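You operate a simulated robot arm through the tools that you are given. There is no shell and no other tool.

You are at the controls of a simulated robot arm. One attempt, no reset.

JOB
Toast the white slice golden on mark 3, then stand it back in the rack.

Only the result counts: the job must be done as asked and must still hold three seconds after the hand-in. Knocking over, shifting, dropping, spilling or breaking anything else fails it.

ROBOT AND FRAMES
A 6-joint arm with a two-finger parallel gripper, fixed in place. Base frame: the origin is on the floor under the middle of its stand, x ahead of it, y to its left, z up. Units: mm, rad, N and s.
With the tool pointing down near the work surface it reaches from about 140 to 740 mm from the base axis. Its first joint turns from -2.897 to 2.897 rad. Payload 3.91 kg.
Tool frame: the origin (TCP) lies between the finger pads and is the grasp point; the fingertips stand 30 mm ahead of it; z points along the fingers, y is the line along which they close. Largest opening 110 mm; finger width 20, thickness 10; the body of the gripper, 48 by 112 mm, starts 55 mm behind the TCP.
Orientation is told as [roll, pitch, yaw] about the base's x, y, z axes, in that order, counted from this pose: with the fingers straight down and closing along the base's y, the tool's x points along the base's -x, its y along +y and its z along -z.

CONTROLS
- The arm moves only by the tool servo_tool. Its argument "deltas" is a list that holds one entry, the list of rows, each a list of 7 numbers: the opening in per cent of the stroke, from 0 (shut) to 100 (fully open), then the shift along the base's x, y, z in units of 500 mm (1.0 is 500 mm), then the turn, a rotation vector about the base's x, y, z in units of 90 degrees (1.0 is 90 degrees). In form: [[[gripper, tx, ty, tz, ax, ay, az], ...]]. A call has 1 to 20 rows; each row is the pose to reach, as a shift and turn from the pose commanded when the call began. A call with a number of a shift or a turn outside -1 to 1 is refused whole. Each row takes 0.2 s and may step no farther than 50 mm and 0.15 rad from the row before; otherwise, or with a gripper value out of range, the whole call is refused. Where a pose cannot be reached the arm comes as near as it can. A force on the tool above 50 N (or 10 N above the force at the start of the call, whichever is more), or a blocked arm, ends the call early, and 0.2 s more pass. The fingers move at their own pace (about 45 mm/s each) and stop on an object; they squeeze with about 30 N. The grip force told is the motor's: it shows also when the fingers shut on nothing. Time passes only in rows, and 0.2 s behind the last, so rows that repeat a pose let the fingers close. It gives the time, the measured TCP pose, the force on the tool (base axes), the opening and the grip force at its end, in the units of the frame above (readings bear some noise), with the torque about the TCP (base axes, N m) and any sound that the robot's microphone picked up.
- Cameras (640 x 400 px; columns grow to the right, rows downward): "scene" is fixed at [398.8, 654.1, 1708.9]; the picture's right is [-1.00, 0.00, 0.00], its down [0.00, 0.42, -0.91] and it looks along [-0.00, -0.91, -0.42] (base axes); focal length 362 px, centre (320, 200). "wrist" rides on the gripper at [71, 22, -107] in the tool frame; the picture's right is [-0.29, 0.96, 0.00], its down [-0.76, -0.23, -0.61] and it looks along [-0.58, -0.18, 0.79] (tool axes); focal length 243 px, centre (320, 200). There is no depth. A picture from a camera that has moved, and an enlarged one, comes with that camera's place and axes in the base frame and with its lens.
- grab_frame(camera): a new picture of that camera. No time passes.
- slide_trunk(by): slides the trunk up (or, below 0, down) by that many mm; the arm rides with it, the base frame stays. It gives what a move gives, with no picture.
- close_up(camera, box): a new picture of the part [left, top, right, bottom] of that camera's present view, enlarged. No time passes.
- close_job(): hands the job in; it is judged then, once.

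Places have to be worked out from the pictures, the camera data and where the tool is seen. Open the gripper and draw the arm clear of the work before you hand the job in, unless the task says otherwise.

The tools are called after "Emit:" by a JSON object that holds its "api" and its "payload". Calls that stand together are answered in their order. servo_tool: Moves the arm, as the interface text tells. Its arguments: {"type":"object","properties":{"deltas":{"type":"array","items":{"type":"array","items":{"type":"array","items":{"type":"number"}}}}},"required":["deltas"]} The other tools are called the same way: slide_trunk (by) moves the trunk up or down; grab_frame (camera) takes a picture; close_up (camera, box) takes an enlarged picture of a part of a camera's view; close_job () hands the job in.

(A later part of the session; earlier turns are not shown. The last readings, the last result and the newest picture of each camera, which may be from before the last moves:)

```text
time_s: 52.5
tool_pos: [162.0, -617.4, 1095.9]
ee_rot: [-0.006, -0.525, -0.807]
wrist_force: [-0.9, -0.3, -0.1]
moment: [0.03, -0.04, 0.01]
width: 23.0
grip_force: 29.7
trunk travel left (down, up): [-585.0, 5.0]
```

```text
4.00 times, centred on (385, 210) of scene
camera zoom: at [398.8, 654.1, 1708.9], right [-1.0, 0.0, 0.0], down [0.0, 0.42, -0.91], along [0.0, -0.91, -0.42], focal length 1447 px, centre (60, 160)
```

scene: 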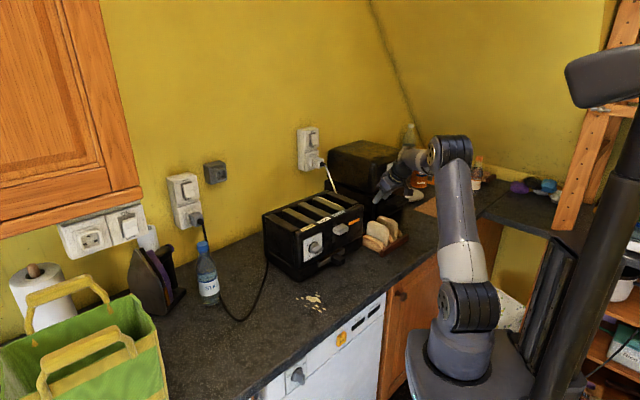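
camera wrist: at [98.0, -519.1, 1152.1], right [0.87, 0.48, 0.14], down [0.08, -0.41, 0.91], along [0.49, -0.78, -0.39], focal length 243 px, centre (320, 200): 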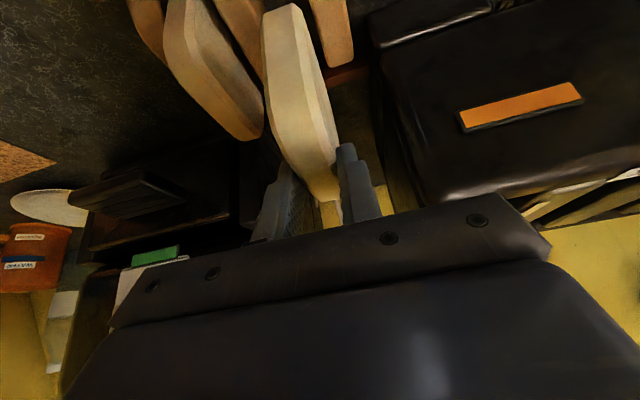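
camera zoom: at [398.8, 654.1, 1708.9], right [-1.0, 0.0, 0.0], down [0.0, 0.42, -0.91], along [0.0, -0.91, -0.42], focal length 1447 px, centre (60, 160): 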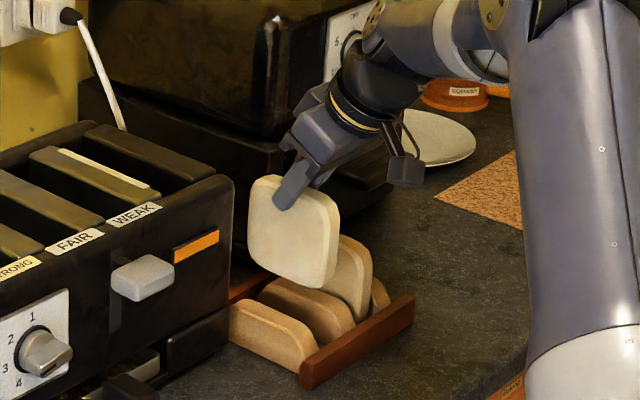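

The slice hangs upright from the fingers (bottom ≈104 mm below the TCP). I raise it to clear the toaster (z≈1245) and carry it over the FAIR slot at about (439,-526).

Emit:
{"api": "servo_tool", "payload": {"deltas": [[[0, 0, 0, 0.07, 0, 0, 0], [0, 0, 0, 0.14, 0, 0, 0], [0, 0, 0, 0.21, 0, 0, 0], [0, 0, 0, 0.28, 0, 0, 0], [0, 0.04, 0.012, 0.298, 0, 0, 0], [0, 0.1, 0.033, 0.298, 0, 0, 0], [0, 0.17, 0.056, 0.298, 0, 0, 0], [0, 0.24, 0.079, 0.298, 0, 0, 0], [0, 0.31, 0.102, 0.298, 0, 0, 0], [0, 0.38, 0.125, 0.298, 0, 0, 0], [0, 0.45, 0.148, 0.298, 0, 0, 0], [0, 0.51, 0.168, 0.298, 0, 0, 0], [0, 0.556, 0.183, 0.298, 0, 0, 0], [0, 0.556, 0.183, 0.298, 0, 0, 0]]]}}

Emit:
{"api": "grab_frame", "payload": {"camera": "wrist"}}

Emit:
{"api": "grab_frame", "payload": {"camera": "scene"}}

```text
time_s: 55.5
tool_pos: [438.2, -525.2, 1247.2]
ee_rot: [-0.006, -0.525, -0.808]
wrist_force: [0.9, -0.5, 0.0]
moment: [-0.02, -0.03, -0.02]
width: 23.5
grip_force: 29.9
trunk travel left (down, up): [-585.0, 5.0]
```

```text
taken
camera wrist: at [374.5, -425.5, 1302.8], right [0.87, 0.48, 0.14], down [0.08, -0.41, 0.91], along [0.49, -0.78, -0.39], focal length 243 px, centre (320, 200)
```

wrist: 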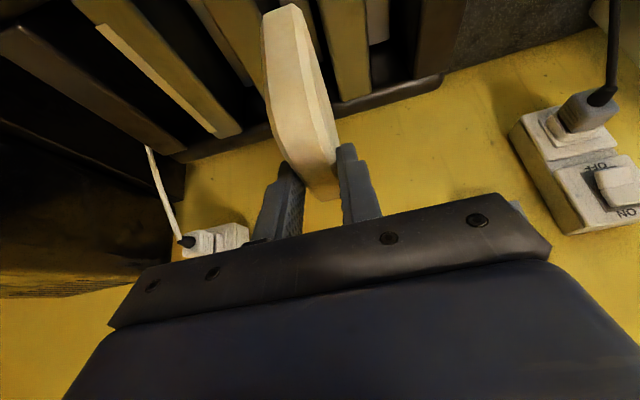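

```text
taken
```

scene: 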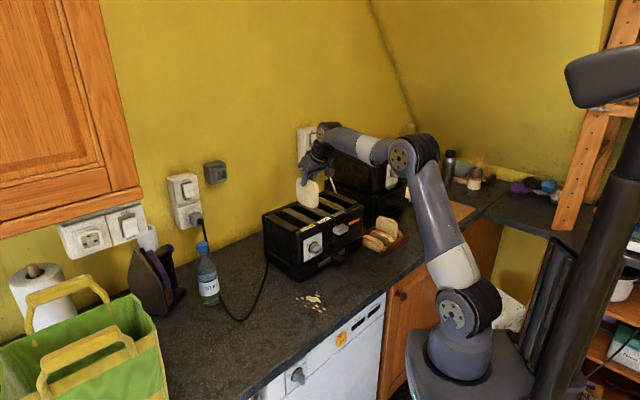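

The slice is over the toaster. I zoom both cameras to check its alignment with the FAIR slot.

Emit:
{"api": "close_up", "payload": {"camera": "wrist", "box": [180, 0, 440, 160]}}

Emit:
{"api": "close_up", "payload": {"camera": "scene", "box": [260, 150, 370, 250]}}

```text
2.46 times, centred on (310, 80) of wrist
camera zoom: at [374.5, -425.5, 1302.8], right [0.87, 0.48, 0.14], down [0.08, -0.41, 0.91], along [0.49, -0.78, -0.39], focal length 597 px, centre (345, 495)
```

zoom: 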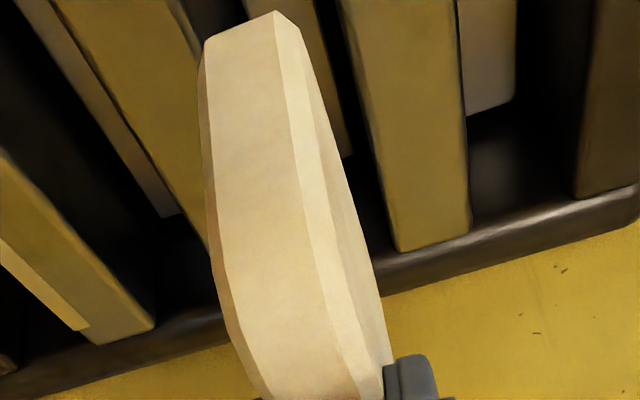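

```text
4.00 times, centred on (315, 200) of scene
camera zoom: at [398.8, 654.1, 1708.9], right [-1.0, 0.0, 0.0], down [0.0, 0.42, -0.91], along [0.0, -0.91, -0.42], focal length 1447 px, centre (340, 200)
```

zoom: 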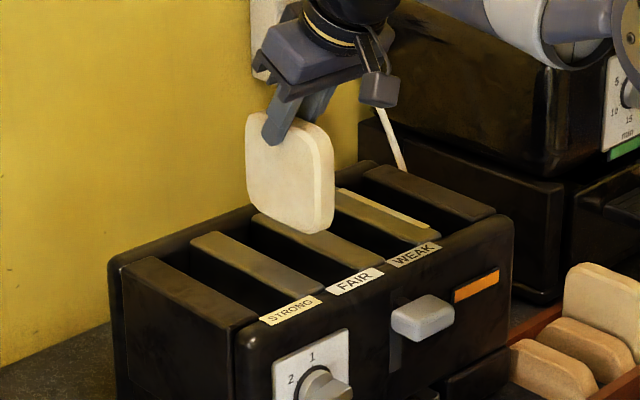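

The slice (f≈-56…-32) is centred over the FAIR slot (f≈-65…-23) and fits lengthwise. I lower it partway into the slot.

Emit:
{"api": "servo_tool", "payload": {"deltas": [[[0, 0, 0, -0.03, 0, 0, 0], [0, 0, 0, -0.06, 0, 0, 0], [0, 0, 0, -0.09, 0, 0, 0], [0, 0, 0, -0.115, 0, 0, 0], [0, 0, 0, -0.115, 0, 0, 0]]]}}

Emit:
{"api": "close_up", "payload": {"camera": "wrist", "box": [180, 0, 440, 200]}}

Emit:
{"api": "close_up", "payload": {"camera": "scene", "box": [260, 150, 370, 250]}}

```text
time_s: 56.7
tool_pos: [438.6, -525.1, 1188.6]
ee_rot: [-0.005, -0.524, -0.806]
wrist_force: [-0.2, -0.5, 0.0]
moment: [-0.02, 0.03, -0.03]
width: 23.2
grip_force: 30.0
trunk travel left (down, up): [-585.0, 5.0]
```

```text
2.00 times, centred on (310, 100) of wrist
camera zoom: at [375.1, -425.2, 1244.4], right [0.87, 0.48, 0.14], down [0.08, -0.41, 0.91], along [0.49, -0.78, -0.39], focal length 485 px, centre (340, 400)
```

zoom: 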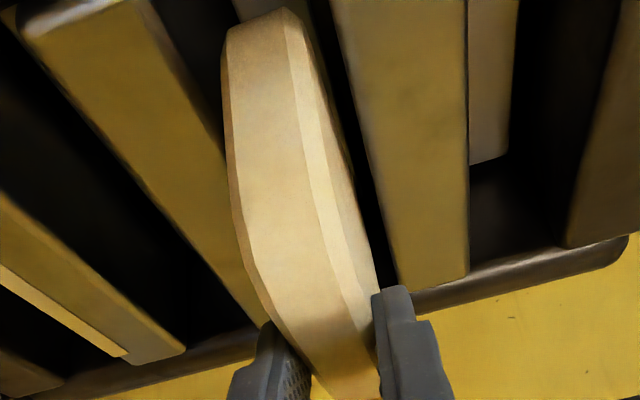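

```text
4.00 times, centred on (315, 200) of scene
camera zoom: at [398.8, 654.1, 1708.9], right [-1.0, 0.0, 0.0], down [0.0, 0.42, -0.91], along [0.0, -0.91, -0.42], focal length 1447 px, centre (340, 200)
```

zoom: 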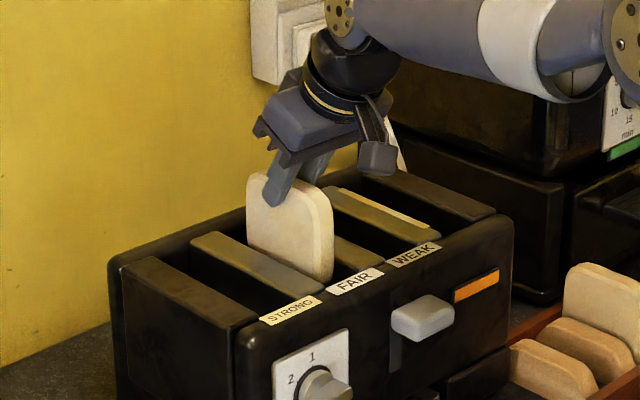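

It slides in without contact. I lower further to about z≈1168, close to the carrier.

Emit:
{"api": "servo_tool", "payload": {"deltas": [[[0, 0, 0, -0.012, 0, 0, 0], [0, 0, 0, -0.024, 0, 0, 0], [0, 0, 0, -0.034, 0, 0, 0], [0, 0, 0, -0.042, 0, 0, 0], [0, 0, 0, -0.042, 0, 0, 0]]]}}

Emit:
{"api": "close_up", "payload": {"camera": "wrist", "box": [180, 0, 440, 200]}}

Emit:
{"api": "close_up", "payload": {"camera": "scene", "box": [260, 150, 370, 250]}}

```text
time_s: 57.9
tool_pos: [439.2, -526.3, 1167.4]
ee_rot: [-0.005, -0.526, -0.807]
wrist_force: [-0.6, 0.2, -1.0]
moment: [0.0, 0.05, 0.0]
width: 23.4
grip_force: 30.0
trunk travel left (down, up): [-585.0, 5.0]
```

```text
2.00 times, centred on (310, 100) of wrist
camera zoom: at [375.4, -427.3, 1223.3], right [0.87, 0.48, 0.14], down [0.08, -0.41, 0.91], along [0.49, -0.78, -0.39], focal length 485 px, centre (340, 400)
```

zoom: 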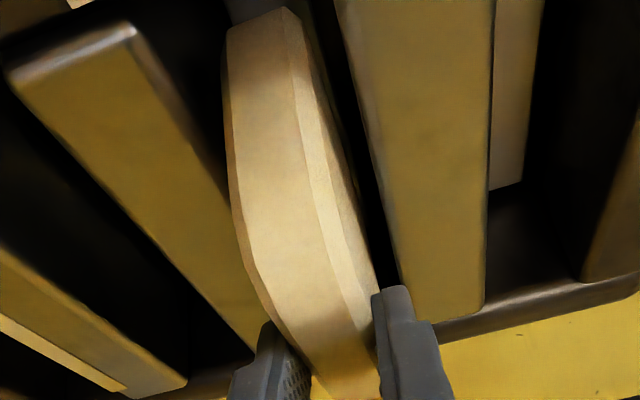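

```text
4.00 times, centred on (315, 200) of scene
camera zoom: at [398.8, 654.1, 1708.9], right [-1.0, 0.0, 0.0], down [0.0, 0.42, -0.91], along [0.0, -0.91, -0.42], focal length 1447 px, centre (340, 200)
```

zoom: 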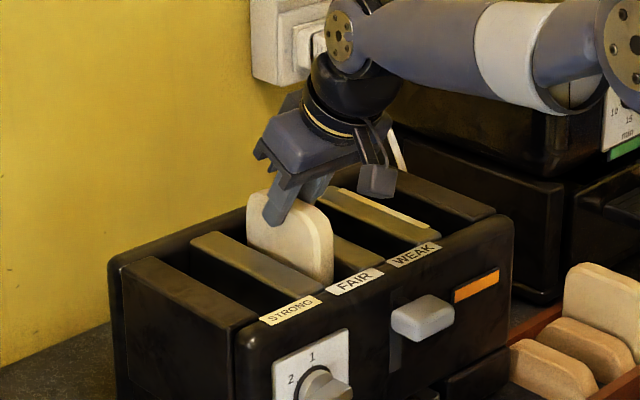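

No contact yet; I lower a further 8 mm in small steps watching the force.

Emit:
{"api": "servo_tool", "payload": {"deltas": [[[0, 0, 0, -0.005, 0, 0, 0], [0, 0, 0, -0.01, 0, 0, 0], [0, 0, 0, -0.015, 0, 0, 0], [0, 0, 0, -0.015, 0, 0, 0]]]}}

```text
time_s: 58.9
tool_pos: [437.8, -525.8, 1160.4]
ee_rot: [-0.004, -0.525, -0.807]
wrist_force: [0.2, 0.3, 0.8]
moment: [0.03, 0.02, 0.01]
width: 23.2
grip_force: 30.0
trunk travel left (down, up): [-585.0, 5.0]
```

Still free. I lower another 8 mm, which keeps the fingertips ~9 mm above the toaster top.

Emit:
{"api": "servo_tool", "payload": {"deltas": [[[0, 0, 0, -0.005, 0, 0, 0], [0, 0, 0, -0.01, 0, 0, 0], [0, 0, 0, -0.016, 0, 0, 0], [0, 0, 0, -0.016, 0, 0, 0]]]}}

Emit:
{"api": "close_up", "payload": {"camera": "scene", "box": [280, 170, 350, 230]}}

Emit:
{"api": "close_up", "payload": {"camera": "wrist", "box": [180, 0, 440, 200]}}

```text
time_s: 59.9
tool_pos: [437.9, -526.7, 1150.5]
ee_rot: [-0.004, -0.524, -0.807]
wrist_force: [-0.2, -0.7, 2.4]
moment: [-0.03, 0.09, 0.03]
width: 23.2
grip_force: 30.2
trunk travel left (down, up): [-585.0, 5.0]
```

```text
6.67 times, centred on (315, 200) of scene
camera zoom: at [398.8, 654.1, 1708.9], right [-1.0, 0.0, 0.0], down [0.0, 0.42, -0.91], along [0.0, -0.91, -0.42], focal length 2412 px, centre (353, 200)
```

zoom: 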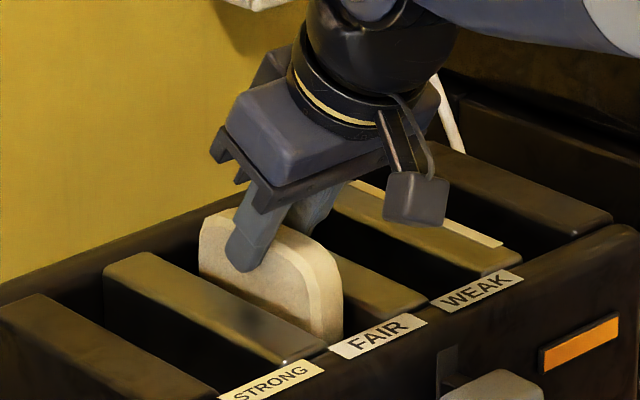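

```text
2.00 times, centred on (310, 100) of wrist
camera zoom: at [375.0, -426.7, 1207.1], right [0.87, 0.48, 0.14], down [0.08, -0.41, 0.91], along [0.49, -0.78, -0.39], focal length 485 px, centre (340, 400)
```

zoom: 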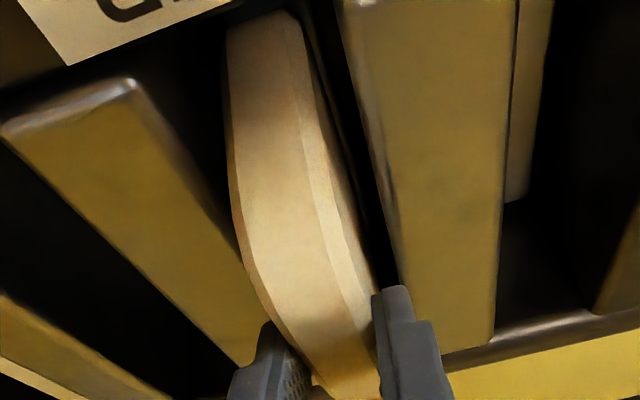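

A 2.4 N upward force suggests the slice has just reached the carrier. I open the fingers to release it and look.

Emit:
{"api": "servo_tool", "payload": {"deltas": [[[25, 0, 0, 0, 0, 0, 0], [35, 0, 0, 0, 0, 0, 0], [42, 0, 0, 0, 0, 0, 0], [42, 0, 0, 0, 0, 0, 0], [42, 0, 0, 0, 0, 0, 0]]]}}

Emit:
{"api": "close_up", "payload": {"camera": "scene", "box": [280, 170, 350, 230]}}

Emit:
{"api": "close_up", "payload": {"camera": "wrist", "box": [180, 0, 440, 200]}}

```text
time_s: 61.1
tool_pos: [438.7, -526.3, 1149.8]
ee_rot: [-0.005, -0.525, -0.807]
wrist_force: [-0.2, 0.4, 0.1]
moment: [-0.01, -0.01, -0.01]
width: 46.3
grip_force: 0.1
trunk travel left (down, up): [-585.0, 5.0]
```

```text
6.67 times, centred on (315, 200) of scene
camera zoom: at [398.8, 654.1, 1708.9], right [-1.0, 0.0, 0.0], down [0.0, 0.42, -0.91], along [0.0, -0.91, -0.42], focal length 2412 px, centre (353, 200)
```

zoom: 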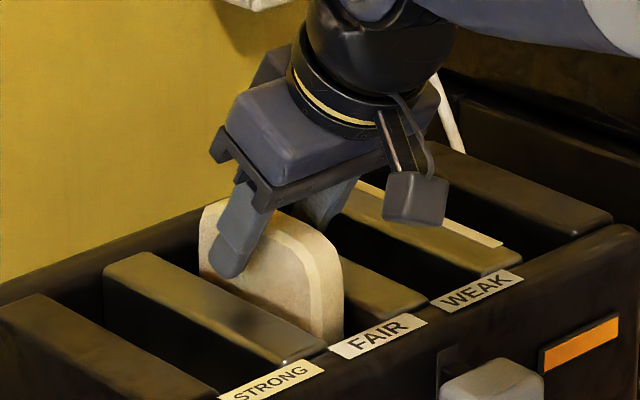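

```text
2.00 times, centred on (310, 100) of wrist
camera zoom: at [375.2, -426.7, 1207.1], right [0.87, 0.48, 0.14], down [0.08, -0.41, 0.91], along [0.49, -0.78, -0.39], focal length 485 px, centre (340, 400)
```

zoom: 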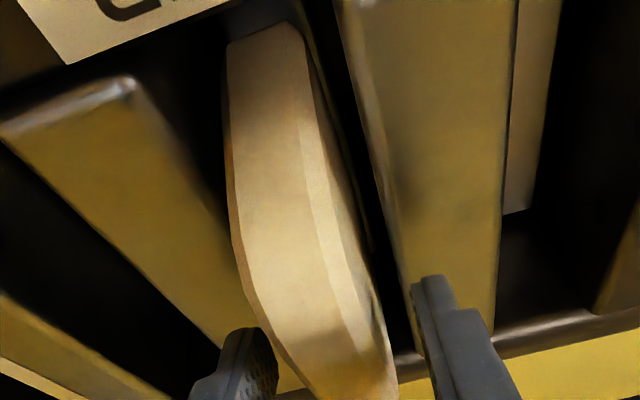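

The slice stands on the carrier in the FAIR slot (the carriage sprang up a few mm on release). I lift the gripper straight up clear of it.

Emit:
{"api": "servo_tool", "payload": {"deltas": [[[42, 0, 0, 0.02, 0, 0, 0], [42, 0, 0, 0.06, 0, 0, 0], [42, 0, 0, 0.1, 0, 0, 0], [42, 0, 0, 0.15, 0, 0, 0], [42, -0.03, 0.03, 0.18, 0, 0, 0], [42, -0.06, 0.06, 0.2, 0, 0, 0]]]}}

Emit:
{"api": "grab_frame", "payload": {"camera": "wrist"}}

Emit:
{"api": "close_up", "payload": {"camera": "scene", "box": [260, 150, 370, 250]}}

```text
time_s: 62.5
tool_pos: [408.4, -494.2, 1253.3]
ee_rot: [-0.005, -0.526, -0.807]
wrist_force: [0.4, -1.8, 0.3]
moment: [-0.03, 0.03, -0.03]
width: 46.1
grip_force: 0.0
trunk travel left (down, up): [-585.0, 5.0]
```

```text
taken
camera wrist: at [345.2, -395.4, 1309.5], right [0.87, 0.48, 0.14], down [0.08, -0.41, 0.91], along [0.49, -0.78, -0.39], focal length 243 px, centre (320, 200)
```

wrist: 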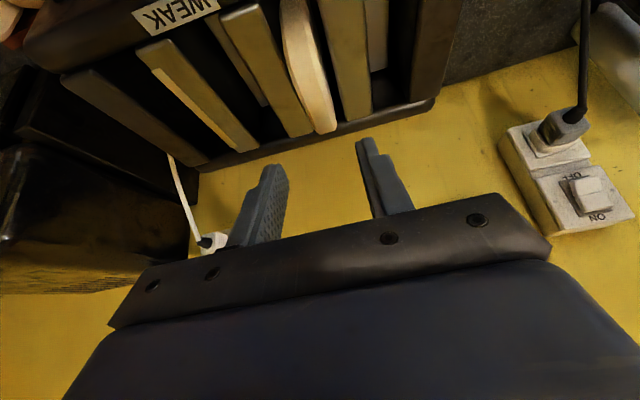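

```text
4.00 times, centred on (315, 200) of scene
camera zoom: at [398.8, 654.1, 1708.9], right [-1.0, 0.0, 0.0], down [0.0, 0.42, -0.91], along [0.0, -0.91, -0.42], focal length 1447 px, centre (340, 200)
```

zoom: 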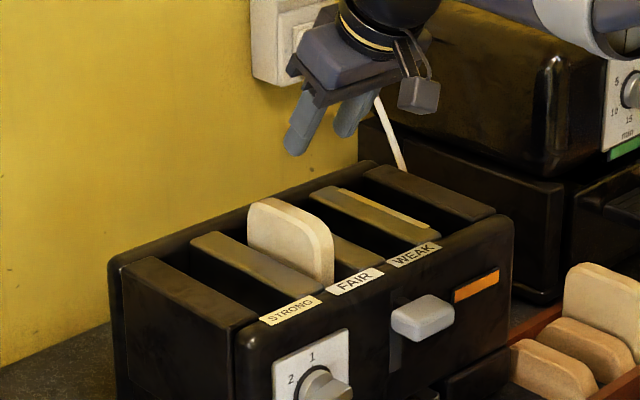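

The slice stands in the FAIR slot. I zoom on the wall switch visible here to confirm it is on.

Emit:
{"api": "close_up", "payload": {"camera": "wrist", "box": [500, 90, 640, 240]}}

Emit:
{"api": "close_up", "payload": {"camera": "scene", "box": [300, 205, 380, 275]}}

```text
2.67 times, centred on (570, 165) of wrist
camera zoom: at [345.2, -395.4, 1309.5], right [0.87, 0.48, 0.14], down [0.08, -0.41, 0.91], along [0.49, -0.78, -0.39], focal length 647 px, centre (-347, 293)
```

zoom: 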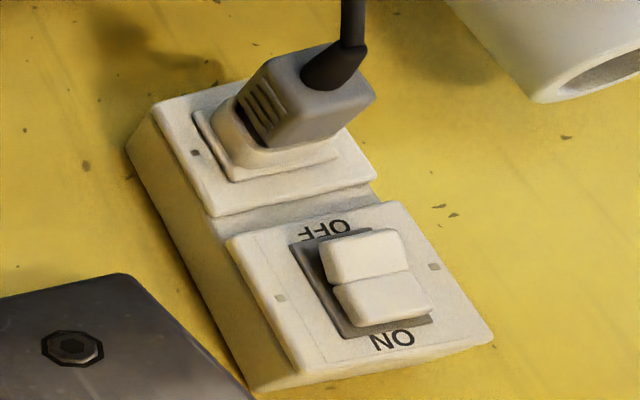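

```text
5.71 times, centred on (340, 240) of scene
camera zoom: at [398.8, 654.1, 1708.9], right [-1.0, 0.0, 0.0], down [0.0, 0.42, -0.91], along [0.0, -0.91, -0.42], focal length 2068 px, centre (206, -29)
```

zoom: 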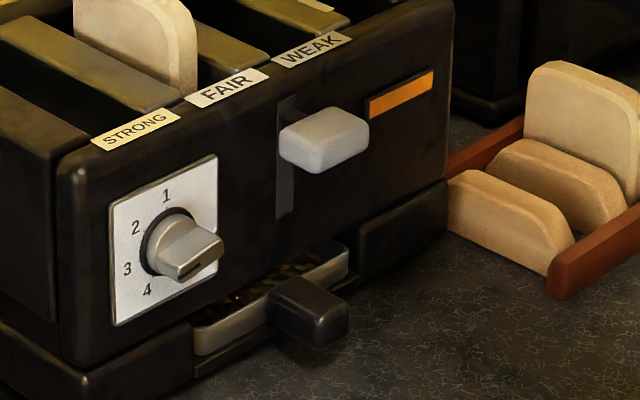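

The lever knob's top works out to about (326,-457,1087) and it is at the top of its track. I close the fingers and move to just above the lever.

Emit:
{"api": "servo_tool", "payload": {"deltas": [[[20, -0.04, 0.02, 0, 0, 0, 0], [0, -0.08, 0.04, 0, 0, 0, 0], [0, -0.12, 0.06, -0.02, 0, 0, 0], [0, -0.15, 0.073, -0.08, 0, 0, 0], [0, -0.1726, 0.0828, -0.14, 0, 0, 0], [0, -0.1726, 0.0828, -0.2, 0, 0, 0], [0, -0.1726, 0.0828, -0.2, 0, 0, 0]]]}}

Emit:
{"api": "grab_frame", "payload": {"camera": "wrist"}}

Emit:
{"api": "close_up", "payload": {"camera": "scene", "box": [290, 180, 390, 270]}}

```text
time_s: 64.1
tool_pos: [324.0, -456.8, 1150.3]
ee_rot: [-0.004, -0.524, -0.807]
wrist_force: [-0.3, -0.4, 0.8]
moment: [-0.01, 0.0, 0.0]
width: 0.0
grip_force: 30.1
trunk travel left (down, up): [-585.0, 5.0]
```

```text
taken
camera wrist: at [260.0, -358.1, 1206.1], right [0.87, 0.48, 0.14], down [0.08, -0.41, 0.91], along [0.49, -0.78, -0.39], focal length 243 px, centre (320, 200)
```

wrist: 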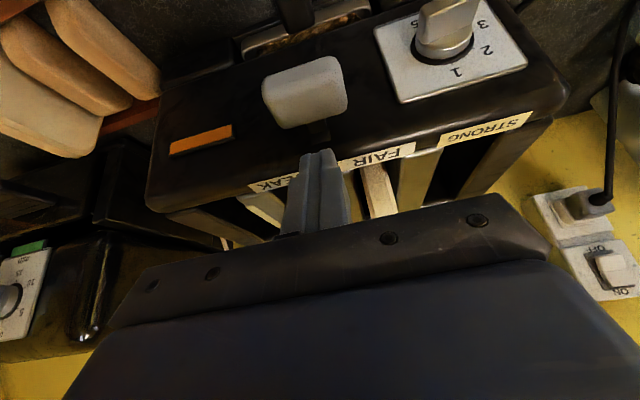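

```text
4.44 times, centred on (340, 225) of scene
camera zoom: at [398.8, 654.1, 1708.9], right [-1.0, 0.0, 0.0], down [0.0, 0.42, -0.91], along [0.0, -0.91, -0.42], focal length 1608 px, centre (231, 89)
```

zoom: 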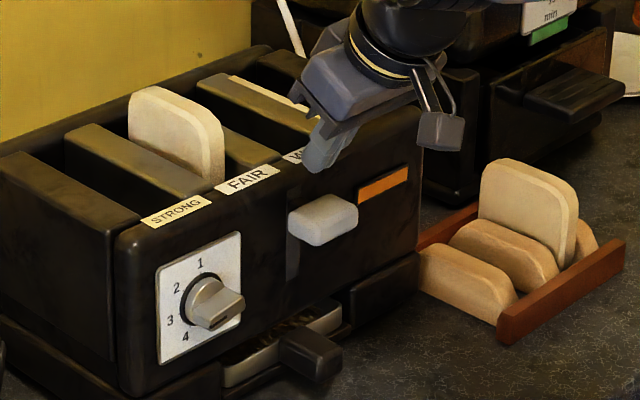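

The closed fingertips are laterally centred over the lever. I descend to touch and start pushing it down, watching the force.

Emit:
{"api": "servo_tool", "payload": {"deltas": [[[0, 0, 0, -0.03, 0, 0, 0], [0, 0, 0, -0.05, 0, 0, 0], [0, 0, 0, -0.065, 0, 0, 0], [0, 0, 0, -0.08, 0, 0, 0], [0, 0, 0, -0.095, 0, 0, 0]]]}}

Emit:
{"api": "close_up", "payload": {"camera": "scene", "box": [290, 180, 390, 270]}}

```text
time_s: 65.3
tool_pos: [323.1, -453.9, 1103.5]
ee_rot: [-0.004, -0.525, -0.807]
wrist_force: [0.2, -1.3, 2.2]
moment: [-0.03, -0.02, 0.0]
width: 0.0
grip_force: 29.8
trunk travel left (down, up): [-585.0, 5.0]
```

```text
4.44 times, centred on (340, 225) of scene
camera zoom: at [398.8, 654.1, 1708.9], right [-1.0, 0.0, 0.0], down [0.0, 0.42, -0.91], along [0.0, -0.91, -0.42], focal length 1608 px, centre (231, 89)
```

zoom: 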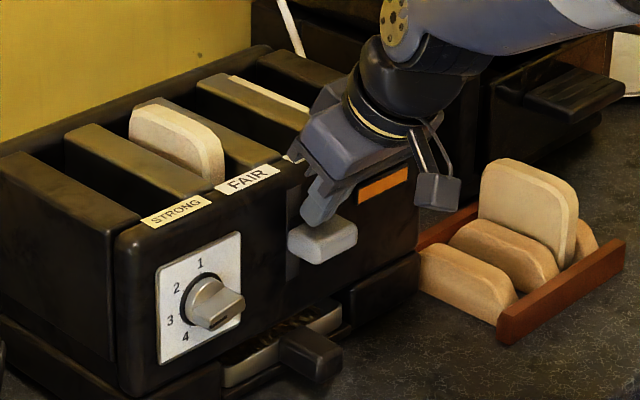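

The lever and slice are moving down with only ~2 N. I keep pushing in 8 mm steps.

Emit:
{"api": "servo_tool", "payload": {"deltas": [[[0, 0, 0, -0.016, 0, 0, 0], [0, 0, 0, -0.032, 0, 0, 0], [0, 0, 0, -0.048, 0, 0, 0]]]}}

Emit:
{"api": "close_up", "payload": {"camera": "scene", "box": [290, 180, 390, 270]}}

```text
time_s: 66.1
tool_pos: [323.8, -455.9, 1079.9]
ee_rot: [-0.005, -0.526, -0.807]
wrist_force: [0.4, -0.6, 3.1]
moment: [0.0, -0.05, 0.04]
width: 0.0
grip_force: 29.9
trunk travel left (down, up): [-585.0, 5.0]
```

```text
4.44 times, centred on (340, 225) of scene
camera zoom: at [398.8, 654.1, 1708.9], right [-1.0, 0.0, 0.0], down [0.0, 0.42, -0.91], along [0.0, -0.91, -0.42], focal length 1608 px, centre (231, 89)
```

zoom: 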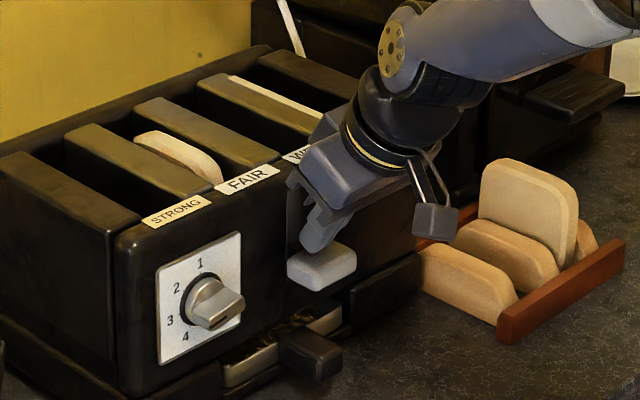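

Still smooth (3 N). I continue another ~25 mm down looking for the latch.

Emit:
{"api": "servo_tool", "payload": {"deltas": [[[0, 0, 0, -0.014, 0, 0, 0], [0, 0, 0, -0.028, 0, 0, 0], [0, 0, 0, -0.04, 0, 0, 0], [0, 0, 0, -0.04, 0, 0, 0]]]}}

Emit:
{"api": "close_up", "payload": {"camera": "scene", "box": [290, 180, 390, 270]}}

```text
time_s: 67.0
tool_pos: [323.7, -458.5, 1070.1]
ee_rot: [-0.014, -0.55, -0.803]
wrist_force: [-1.6, 3.8, 24.2]
moment: [0.0, -0.11, 0.11]
width: 0.0
grip_force: 29.8
trunk travel left (down, up): [-585.0, 5.0]
stopped in row 4: the force on the tool passed its limit at 52 N (the readings are from after the stop); the commanded pose is now the measured one
```

```text
4.44 times, centred on (340, 225) of scene
camera zoom: at [398.8, 654.1, 1708.9], right [-1.0, 0.0, 0.0], down [0.0, 0.42, -0.91], along [0.0, -0.91, -0.42], focal length 1608 px, centre (231, 89)
```

zoom: 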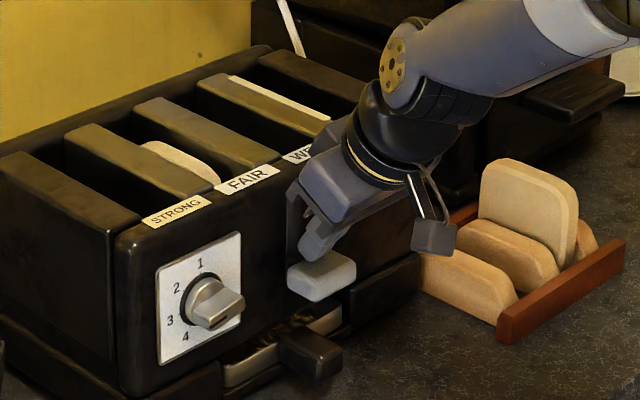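

The lever reached its bottom stop. I raise the tool gently and see whether the lever stays latched.

Emit:
{"api": "servo_tool", "payload": {"deltas": [[[0, 0, 0, 0.01, 0, 0, 0], [0, 0, 0, 0.03, 0, 0, 0], [0, 0, 0, 0.06, 0, 0, 0]]]}}

Emit:
{"api": "close_up", "payload": {"camera": "scene", "box": [290, 180, 390, 270]}}

```text
time_s: 67.8
tool_pos: [323.6, -457.7, 1093.8]
ee_rot: [-0.012, -0.539, -0.805]
wrist_force: [-0.1, -1.0, -0.5]
moment: [-0.01, 0.0, 0.01]
width: 0.1
grip_force: 30.4
trunk travel left (down, up): [-585.0, 5.0]
```

```text
4.44 times, centred on (340, 225) of scene
camera zoom: at [398.8, 654.1, 1708.9], right [-1.0, 0.0, 0.0], down [0.0, 0.42, -0.91], along [0.0, -0.91, -0.42], focal length 1608 px, centre (231, 89)
```

zoom: 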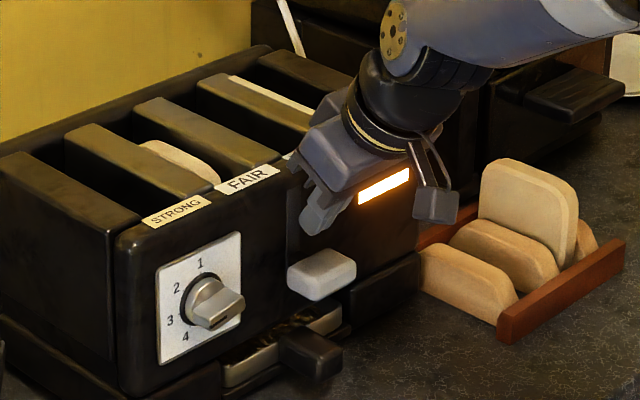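

The lever is latched and the orange lamp glows – toasting has started. I withdraw upward and go to the vantage point above the slots to watch the slice.

Emit:
{"api": "servo_tool", "payload": {"deltas": [[[0, -0.02, 0.02, 0.06, 0, 0, 0], [0, -0.02, 0.02, 0.14, 0, 0, 0], [10, 0.0, 0.01, 0.22, 0, 0, 0], [30, 0.05, -0.01, 0.29, 0, 0, 0], [42, 0.11, -0.04, 0.32, 0, 0, 0], [42, 0.17, -0.073, 0.32, 0, 0, 0], [42, 0.17, -0.073, 0.32, 0, 0, 0]]]}}

Emit:
{"api": "close_up", "payload": {"camera": "wrist", "box": [180, 0, 400, 150]}}

Emit:
{"api": "close_up", "payload": {"camera": "scene", "box": [290, 180, 350, 230]}}

```text
time_s: 69.4
tool_pos: [409.1, -491.9, 1254.8]
ee_rot: [-0.013, -0.54, -0.804]
wrist_force: [-0.3, 0.4, 0.2]
moment: [-0.01, 0.02, -0.01]
width: 46.0
grip_force: 0.1
trunk travel left (down, up): [-585.0, 5.0]
```

```text
2.67 times, centred on (290, 75) of wrist
camera zoom: at [345.7, -392.8, 1308.6], right [0.87, 0.48, 0.14], down [0.07, -0.4, 0.91], along [0.49, -0.78, -0.38], focal length 647 px, centre (400, 533)
```

zoom: 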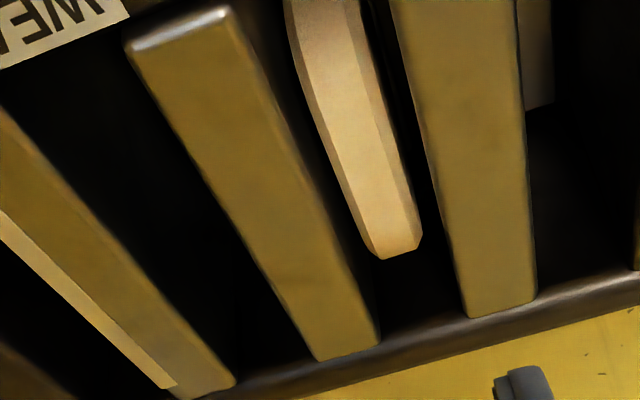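

```text
8.00 times, centred on (320, 205) of scene
camera zoom: at [398.8, 654.1, 1708.9], right [-1.0, 0.0, 0.0], down [0.0, 0.42, -0.91], along [0.0, -0.91, -0.42], focal length 2895 px, centre (320, 160)
```

zoom: 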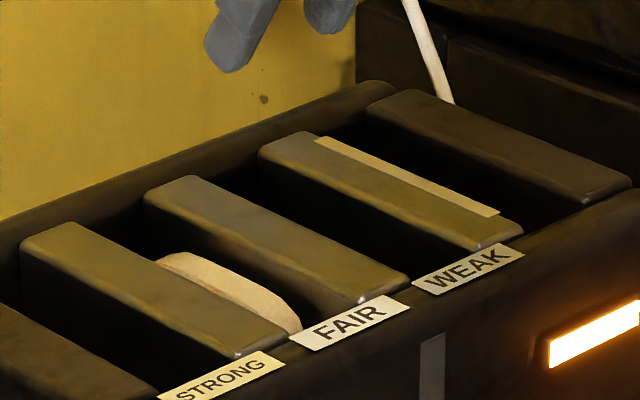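

I can see the slice's top edge well. I hold still and let time pass, checking the colour.

Emit:
{"api": "servo_tool", "payload": {"deltas": [[[42, 0, 0, 0, 0, 0, 0], [42, 0, 0, 0, 0, 0, 0], [42, 0, 0, 0, 0, 0, 0], [42, 0, 0, 0, 0, 0, 0], [42, 0, 0, 0, 0, 0, 0], [42, 0, 0, 0, 0, 0, 0], [42, 0, 0, 0, 0, 0, 0], [42, 0, 0, 0, 0, 0, 0], [42, 0, 0, 0, 0, 0, 0], [42, 0, 0, 0, 0, 0, 0], [42, 0, 0, 0, 0, 0, 0], [42, 0, 0, 0, 0, 0, 0], [42, 0, 0, 0, 0, 0, 0], [42, 0, 0, 0, 0, 0, 0], [42, 0, 0, 0, 0, 0, 0], [42, 0, 0, 0, 0, 0, 0], [42, 0, 0, 0, 0, 0, 0], [42, 0, 0, 0, 0, 0, 0], [42, 0, 0, 0, 0, 0, 0], [42, 0, 0, 0, 0, 0, 0]]]}}

Emit:
{"api": "close_up", "payload": {"camera": "wrist", "box": [180, 0, 400, 150]}}

Emit:
{"api": "close_up", "payload": {"camera": "scene", "box": [290, 180, 350, 230]}}

```text
time_s: 73.6
tool_pos: [408.7, -493.3, 1254.8]
ee_rot: [-0.013, -0.541, -0.805]
wrist_force: [-0.2, -0.3, 0.5]
moment: [0.01, 0.02, -0.02]
width: 46.3
grip_force: 0.0
trunk travel left (down, up): [-585.0, 5.0]
```

```text
2.67 times, centred on (290, 75) of wrist
camera zoom: at [345.4, -392.7, 1308.4], right [0.87, 0.48, 0.14], down [0.07, -0.4, 0.91], along [0.49, -0.78, -0.38], focal length 647 px, centre (400, 533)
```

zoom: 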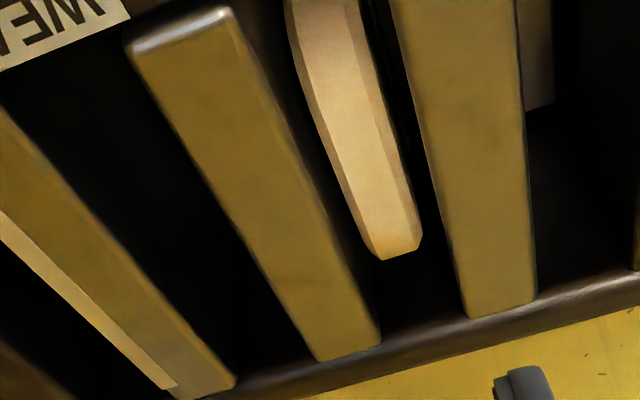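

```text
8.00 times, centred on (320, 205) of scene
camera zoom: at [398.8, 654.1, 1708.9], right [-1.0, 0.0, 0.0], down [0.0, 0.42, -0.91], along [0.0, -0.91, -0.42], focal length 2895 px, centre (320, 160)
```

zoom: 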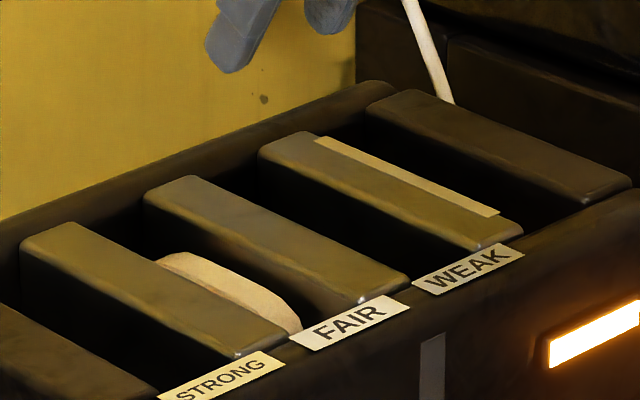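

No visible change yet after 6 s. I keep waiting.

Emit:
{"api": "servo_tool", "payload": {"deltas": [[[42, 0, 0, 0, 0, 0, 0], [42, 0, 0, 0, 0, 0, 0], [42, 0, 0, 0, 0, 0, 0], [42, 0, 0, 0, 0, 0, 0], [42, 0, 0, 0, 0, 0, 0], [42, 0, 0, 0, 0, 0, 0], [42, 0, 0, 0, 0, 0, 0], [42, 0, 0, 0, 0, 0, 0], [42, 0, 0, 0, 0, 0, 0], [42, 0, 0, 0, 0, 0, 0], [42, 0, 0, 0, 0, 0, 0], [42, 0, 0, 0, 0, 0, 0], [42, 0, 0, 0, 0, 0, 0], [42, 0, 0, 0, 0, 0, 0], [42, 0, 0, 0, 0, 0, 0], [42, 0, 0, 0, 0, 0, 0], [42, 0, 0, 0, 0, 0, 0], [42, 0, 0, 0, 0, 0, 0], [42, 0, 0, 0, 0, 0, 0], [42, 0, 0, 0, 0, 0, 0]]]}}

Emit:
{"api": "close_up", "payload": {"camera": "wrist", "box": [180, 0, 400, 150]}}

Emit:
{"api": "close_up", "payload": {"camera": "scene", "box": [290, 180, 350, 230]}}

```text
time_s: 77.8
tool_pos: [409.4, -492.8, 1252.8]
ee_rot: [-0.013, -0.541, -0.805]
wrist_force: [-0.6, -0.4, 0.1]
moment: [0.02, 0.03, -0.02]
width: 46.3
grip_force: 0.0
trunk travel left (down, up): [-585.0, 5.0]
```

```text
2.67 times, centred on (290, 75) of wrist
camera zoom: at [345.4, -392.7, 1308.4], right [0.87, 0.48, 0.14], down [0.07, -0.4, 0.91], along [0.49, -0.78, -0.38], focal length 647 px, centre (400, 533)
```

zoom: 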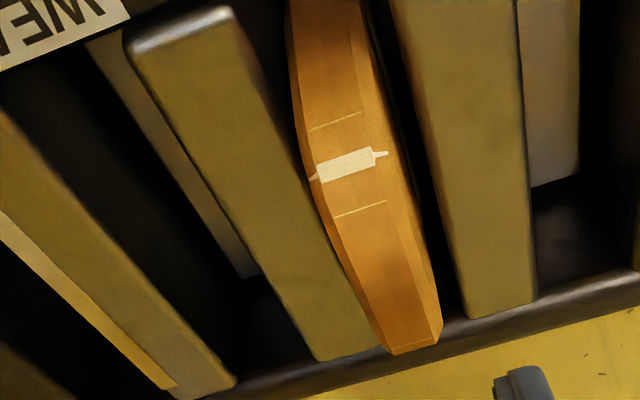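

```text
8.00 times, centred on (320, 205) of scene
camera zoom: at [398.8, 654.1, 1708.9], right [-1.0, 0.0, 0.0], down [0.0, 0.42, -0.91], along [0.0, -0.91, -0.42], focal length 2895 px, centre (320, 160)
```

zoom: 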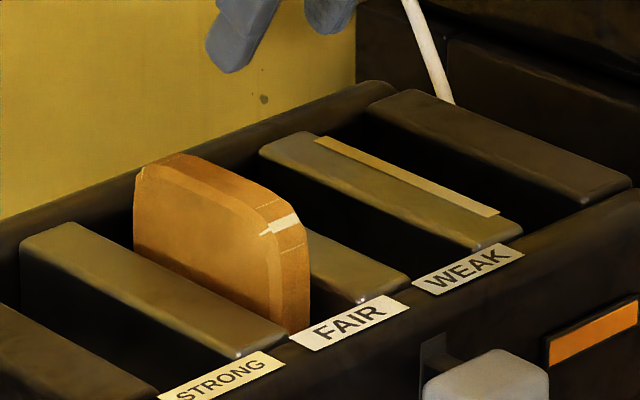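

It popped up: the slice has turned golden and the lamp is off. I look closely at its colour.

Emit:
{"api": "close_up", "payload": {"camera": "scene", "box": [300, 195, 335, 225]}}

Emit:
{"api": "grab_frame", "payload": {"camera": "wrist"}}

Emit:
{"api": "grab_frame", "payload": {"camera": "scene"}}

```text
13.33 times, centred on (318, 210) of scene
camera zoom: at [398.8, 654.1, 1708.9], right [-1.0, 0.0, 0.0], down [0.0, 0.42, -0.91], along [0.0, -0.91, -0.42], focal length 4825 px, centre (353, 67)
```

zoom: 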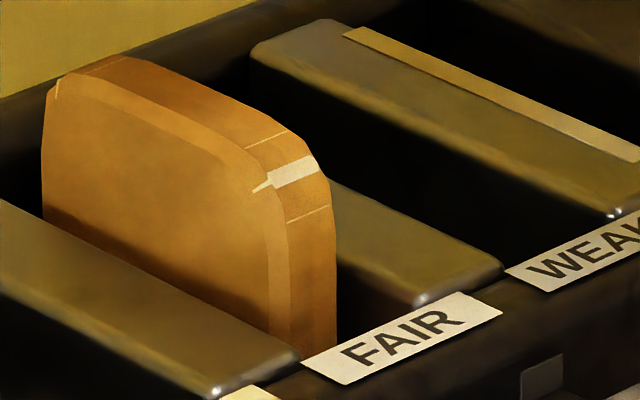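

```text
taken
camera wrist: at [345.4, -392.7, 1308.4], right [0.87, 0.48, 0.14], down [0.07, -0.4, 0.91], along [0.49, -0.78, -0.38], focal length 243 px, centre (320, 200)
```

wrist: 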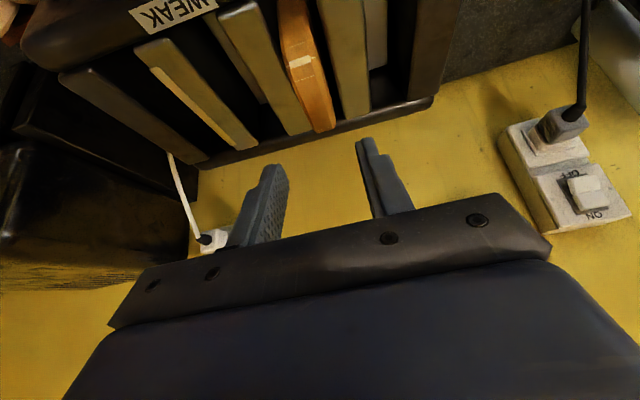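

```text
taken
```

scene: 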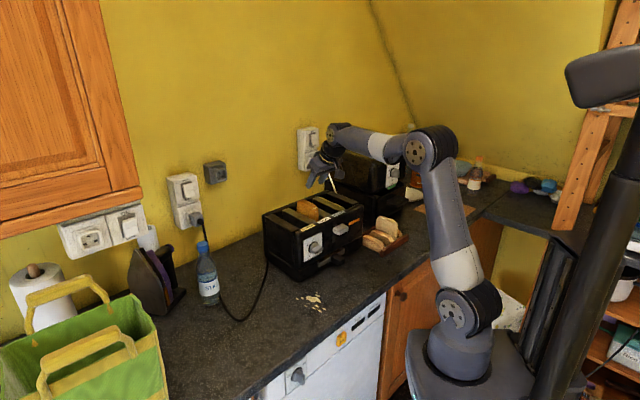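

Golden colour, clean pop. I go back over the slice to the release position (438,-526), correcting the small orientation drift, then check alignment before descending.

Emit:
{"api": "servo_tool", "payload": {"deltas": [[[42, 0.02, -0.022, 0, 0.005, 0.0019, 0.0012], [42, 0.04, -0.045, 0, 0.0105, 0.0038, 0.0025], [42, 0.0586, -0.067, 0, 0.0105, 0.0038, 0.0025], [42, 0.0586, -0.067, -0.06, 0.0105, 0.0038, 0.0025], [42, 0.0586, -0.067, -0.1, 0.0105, 0.0038, 0.0025], [42, 0.0586, -0.067, -0.1, 0.0105, 0.0038, 0.0025]]]}}

Emit:
{"api": "close_up", "payload": {"camera": "wrist", "box": [180, 0, 440, 200]}}

Emit:
{"api": "close_up", "payload": {"camera": "scene", "box": [280, 165, 350, 230]}}

```text
time_s: 79.2
tool_pos: [438.6, -530.2, 1202.7]
ee_rot: [-0.004, -0.524, -0.804]
wrist_force: [0.1, 0.0, -0.3]
moment: [0.0, -0.03, -0.03]
width: 46.3
grip_force: 0.0
trunk travel left (down, up): [-585.0, 5.0]
```

```text
2.00 times, centred on (310, 100) of wrist
camera zoom: at [375.3, -430.5, 1258.8], right [0.86, 0.48, 0.14], down [0.08, -0.41, 0.91], along [0.5, -0.77, -0.4], focal length 485 px, centre (340, 400)
```

zoom: 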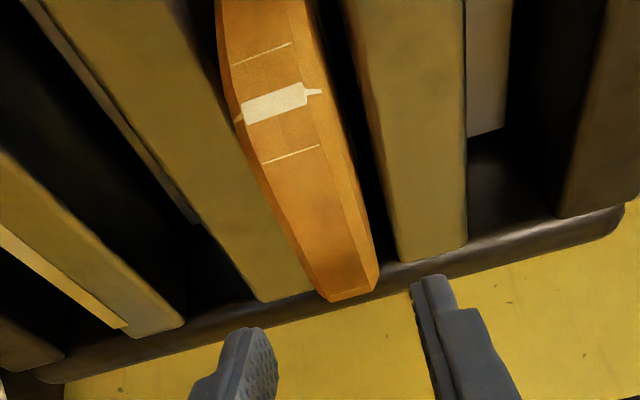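

```text
6.15 times, centred on (315, 198) of scene
camera zoom: at [398.8, 654.1, 1708.9], right [-1.0, 0.0, 0.0], down [0.0, 0.42, -0.91], along [0.0, -0.91, -0.42], focal length 2227 px, centre (351, 215)
```

zoom: 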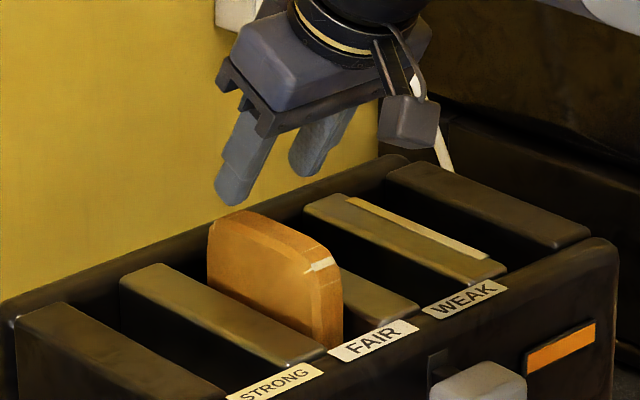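

The slice is ~1–2 mm toward +f; I shift by that and descend around its top to z≈1153.

Emit:
{"api": "servo_tool", "payload": {"deltas": [[[42, 0, 0.006, -0.02, 0, 0, 0], [42, 0, 0.0064, -0.05, 0, 0, 0], [42, 0, 0.0064, -0.08, 0, 0, 0], [42, 0, 0.0064, -0.099, 0, 0, 0], [42, 0, 0.0064, -0.099, 0, 0, 0]]]}}

Emit:
{"api": "close_up", "payload": {"camera": "wrist", "box": [180, 0, 440, 200]}}

Emit:
{"api": "close_up", "payload": {"camera": "scene", "box": [280, 165, 350, 230]}}

```text
time_s: 80.4
tool_pos: [438.7, -524.3, 1156.4]
ee_rot: [-0.003, -0.526, -0.805]
wrist_force: [0.0, 0.2, -0.4]
moment: [-0.01, 0.03, 0.04]
width: 46.1
grip_force: 0.2
trunk travel left (down, up): [-585.0, 5.0]
```

```text
2.00 times, centred on (310, 100) of wrist
camera zoom: at [375.1, -426.0, 1212.5], right [0.86, 0.48, 0.14], down [0.08, -0.41, 0.91], along [0.5, -0.77, -0.4], focal length 485 px, centre (340, 400)
```

zoom: 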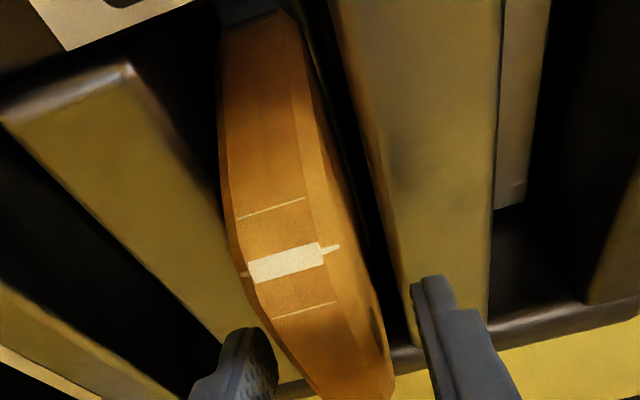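

```text
6.15 times, centred on (315, 198) of scene
camera zoom: at [398.8, 654.1, 1708.9], right [-1.0, 0.0, 0.0], down [0.0, 0.42, -0.91], along [0.0, -0.91, -0.42], focal length 2227 px, centre (351, 215)
```

zoom: 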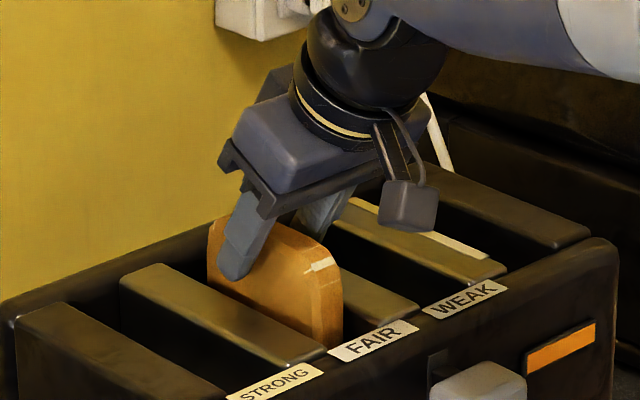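

The pose matches the earlier release pose. I go 3 mm lower and close the fingers on the toast.

Emit:
{"api": "servo_tool", "payload": {"deltas": [[[42, 0, 0, -0.006, 0, 0, 0], [30, 0, 0, -0.006, 0, 0, 0], [20, 0, 0, -0.006, 0, 0, 0], [0, 0, 0, -0.006, 0, 0, 0], [0, 0, 0, -0.006, 0, 0, 0], [0, 0, 0, -0.006, 0, 0, 0]]]}}

Emit:
{"api": "close_up", "payload": {"camera": "wrist", "box": [180, 0, 440, 200]}}

Emit:
{"api": "close_up", "payload": {"camera": "scene", "box": [280, 165, 350, 230]}}

```text
time_s: 81.8
tool_pos: [436.9, -525.7, 1154.4]
ee_rot: [-0.004, -0.524, -0.806]
wrist_force: [-0.8, -0.1, 0.2]
moment: [-0.04, -0.02, -0.04]
width: 23.0
grip_force: 30.6
trunk travel left (down, up): [-585.0, 5.0]
```

```text
2.00 times, centred on (310, 100) of wrist
camera zoom: at [374.5, -426.0, 1209.5], right [0.86, 0.48, 0.14], down [0.08, -0.41, 0.91], along [0.5, -0.77, -0.4], focal length 485 px, centre (340, 400)
```

zoom: 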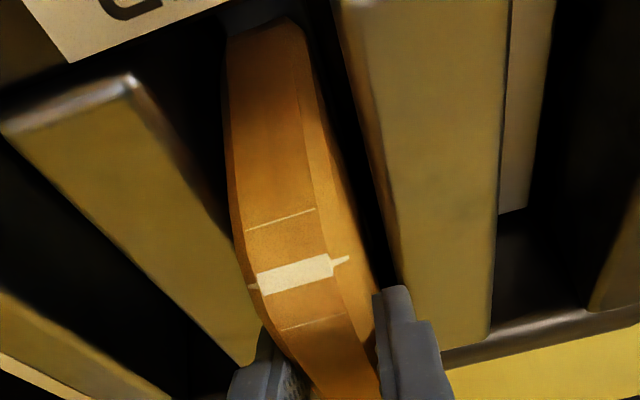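

```text
6.15 times, centred on (315, 198) of scene
camera zoom: at [398.8, 654.1, 1708.9], right [-1.0, 0.0, 0.0], down [0.0, 0.42, -0.91], along [0.0, -0.91, -0.42], focal length 2227 px, centre (351, 215)
```

zoom: 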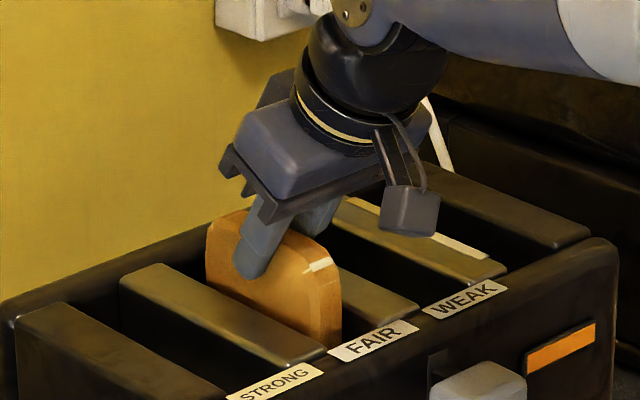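

The toast is gripped (23 mm). I lift it straight out of the slot to the carry height and compare its pose in the hand with before.

Emit:
{"api": "servo_tool", "payload": {"deltas": [[[0, 0, 0, 0.015, 0, 0, 0], [0, 0, 0, 0.05, 0, 0, 0], [0, 0, 0, 0.09, 0, 0, 0], [0, 0, 0, 0.13, 0, 0, 0], [0, 0, 0, 0.17, 0, 0, 0], [0, 0, 0, 0.186, 0, 0, 0], [0, 0, 0, 0.186, 0, 0, 0]]]}}

Emit:
{"api": "close_up", "payload": {"camera": "wrist", "box": [180, 0, 440, 160]}}

Emit:
{"api": "close_up", "payload": {"camera": "scene", "box": [260, 150, 370, 250]}}

```text
time_s: 83.4
tool_pos: [438.3, -524.8, 1247.4]
ee_rot: [-0.004, -0.524, -0.803]
wrist_force: [0.4, 0.9, -0.2]
moment: [0.0, -0.01, 0.03]
width: 23.1
grip_force: 29.6
trunk travel left (down, up): [-585.0, 5.0]
```

```text
2.46 times, centred on (310, 80) of wrist
camera zoom: at [374.5, -426.2, 1303.1], right [0.86, 0.48, 0.14], down [0.08, -0.41, 0.91], along [0.5, -0.77, -0.4], focal length 597 px, centre (345, 495)
```

zoom: 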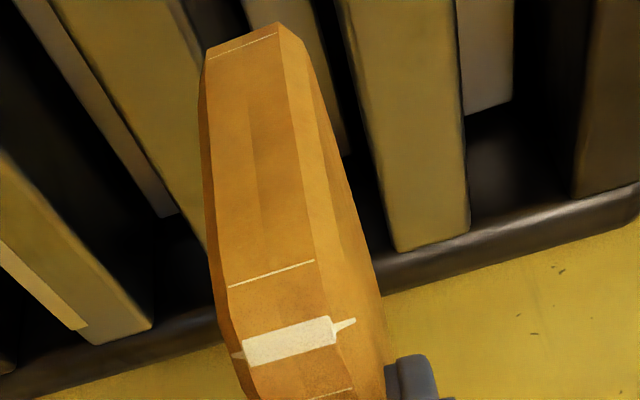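

```text
4.00 times, centred on (315, 200) of scene
camera zoom: at [398.8, 654.1, 1708.9], right [-1.0, 0.0, 0.0], down [0.0, 0.42, -0.91], along [0.0, -0.91, -0.42], focal length 1447 px, centre (340, 200)
```

zoom: 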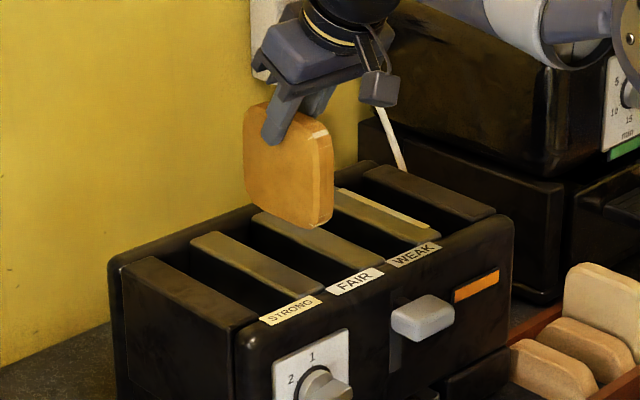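

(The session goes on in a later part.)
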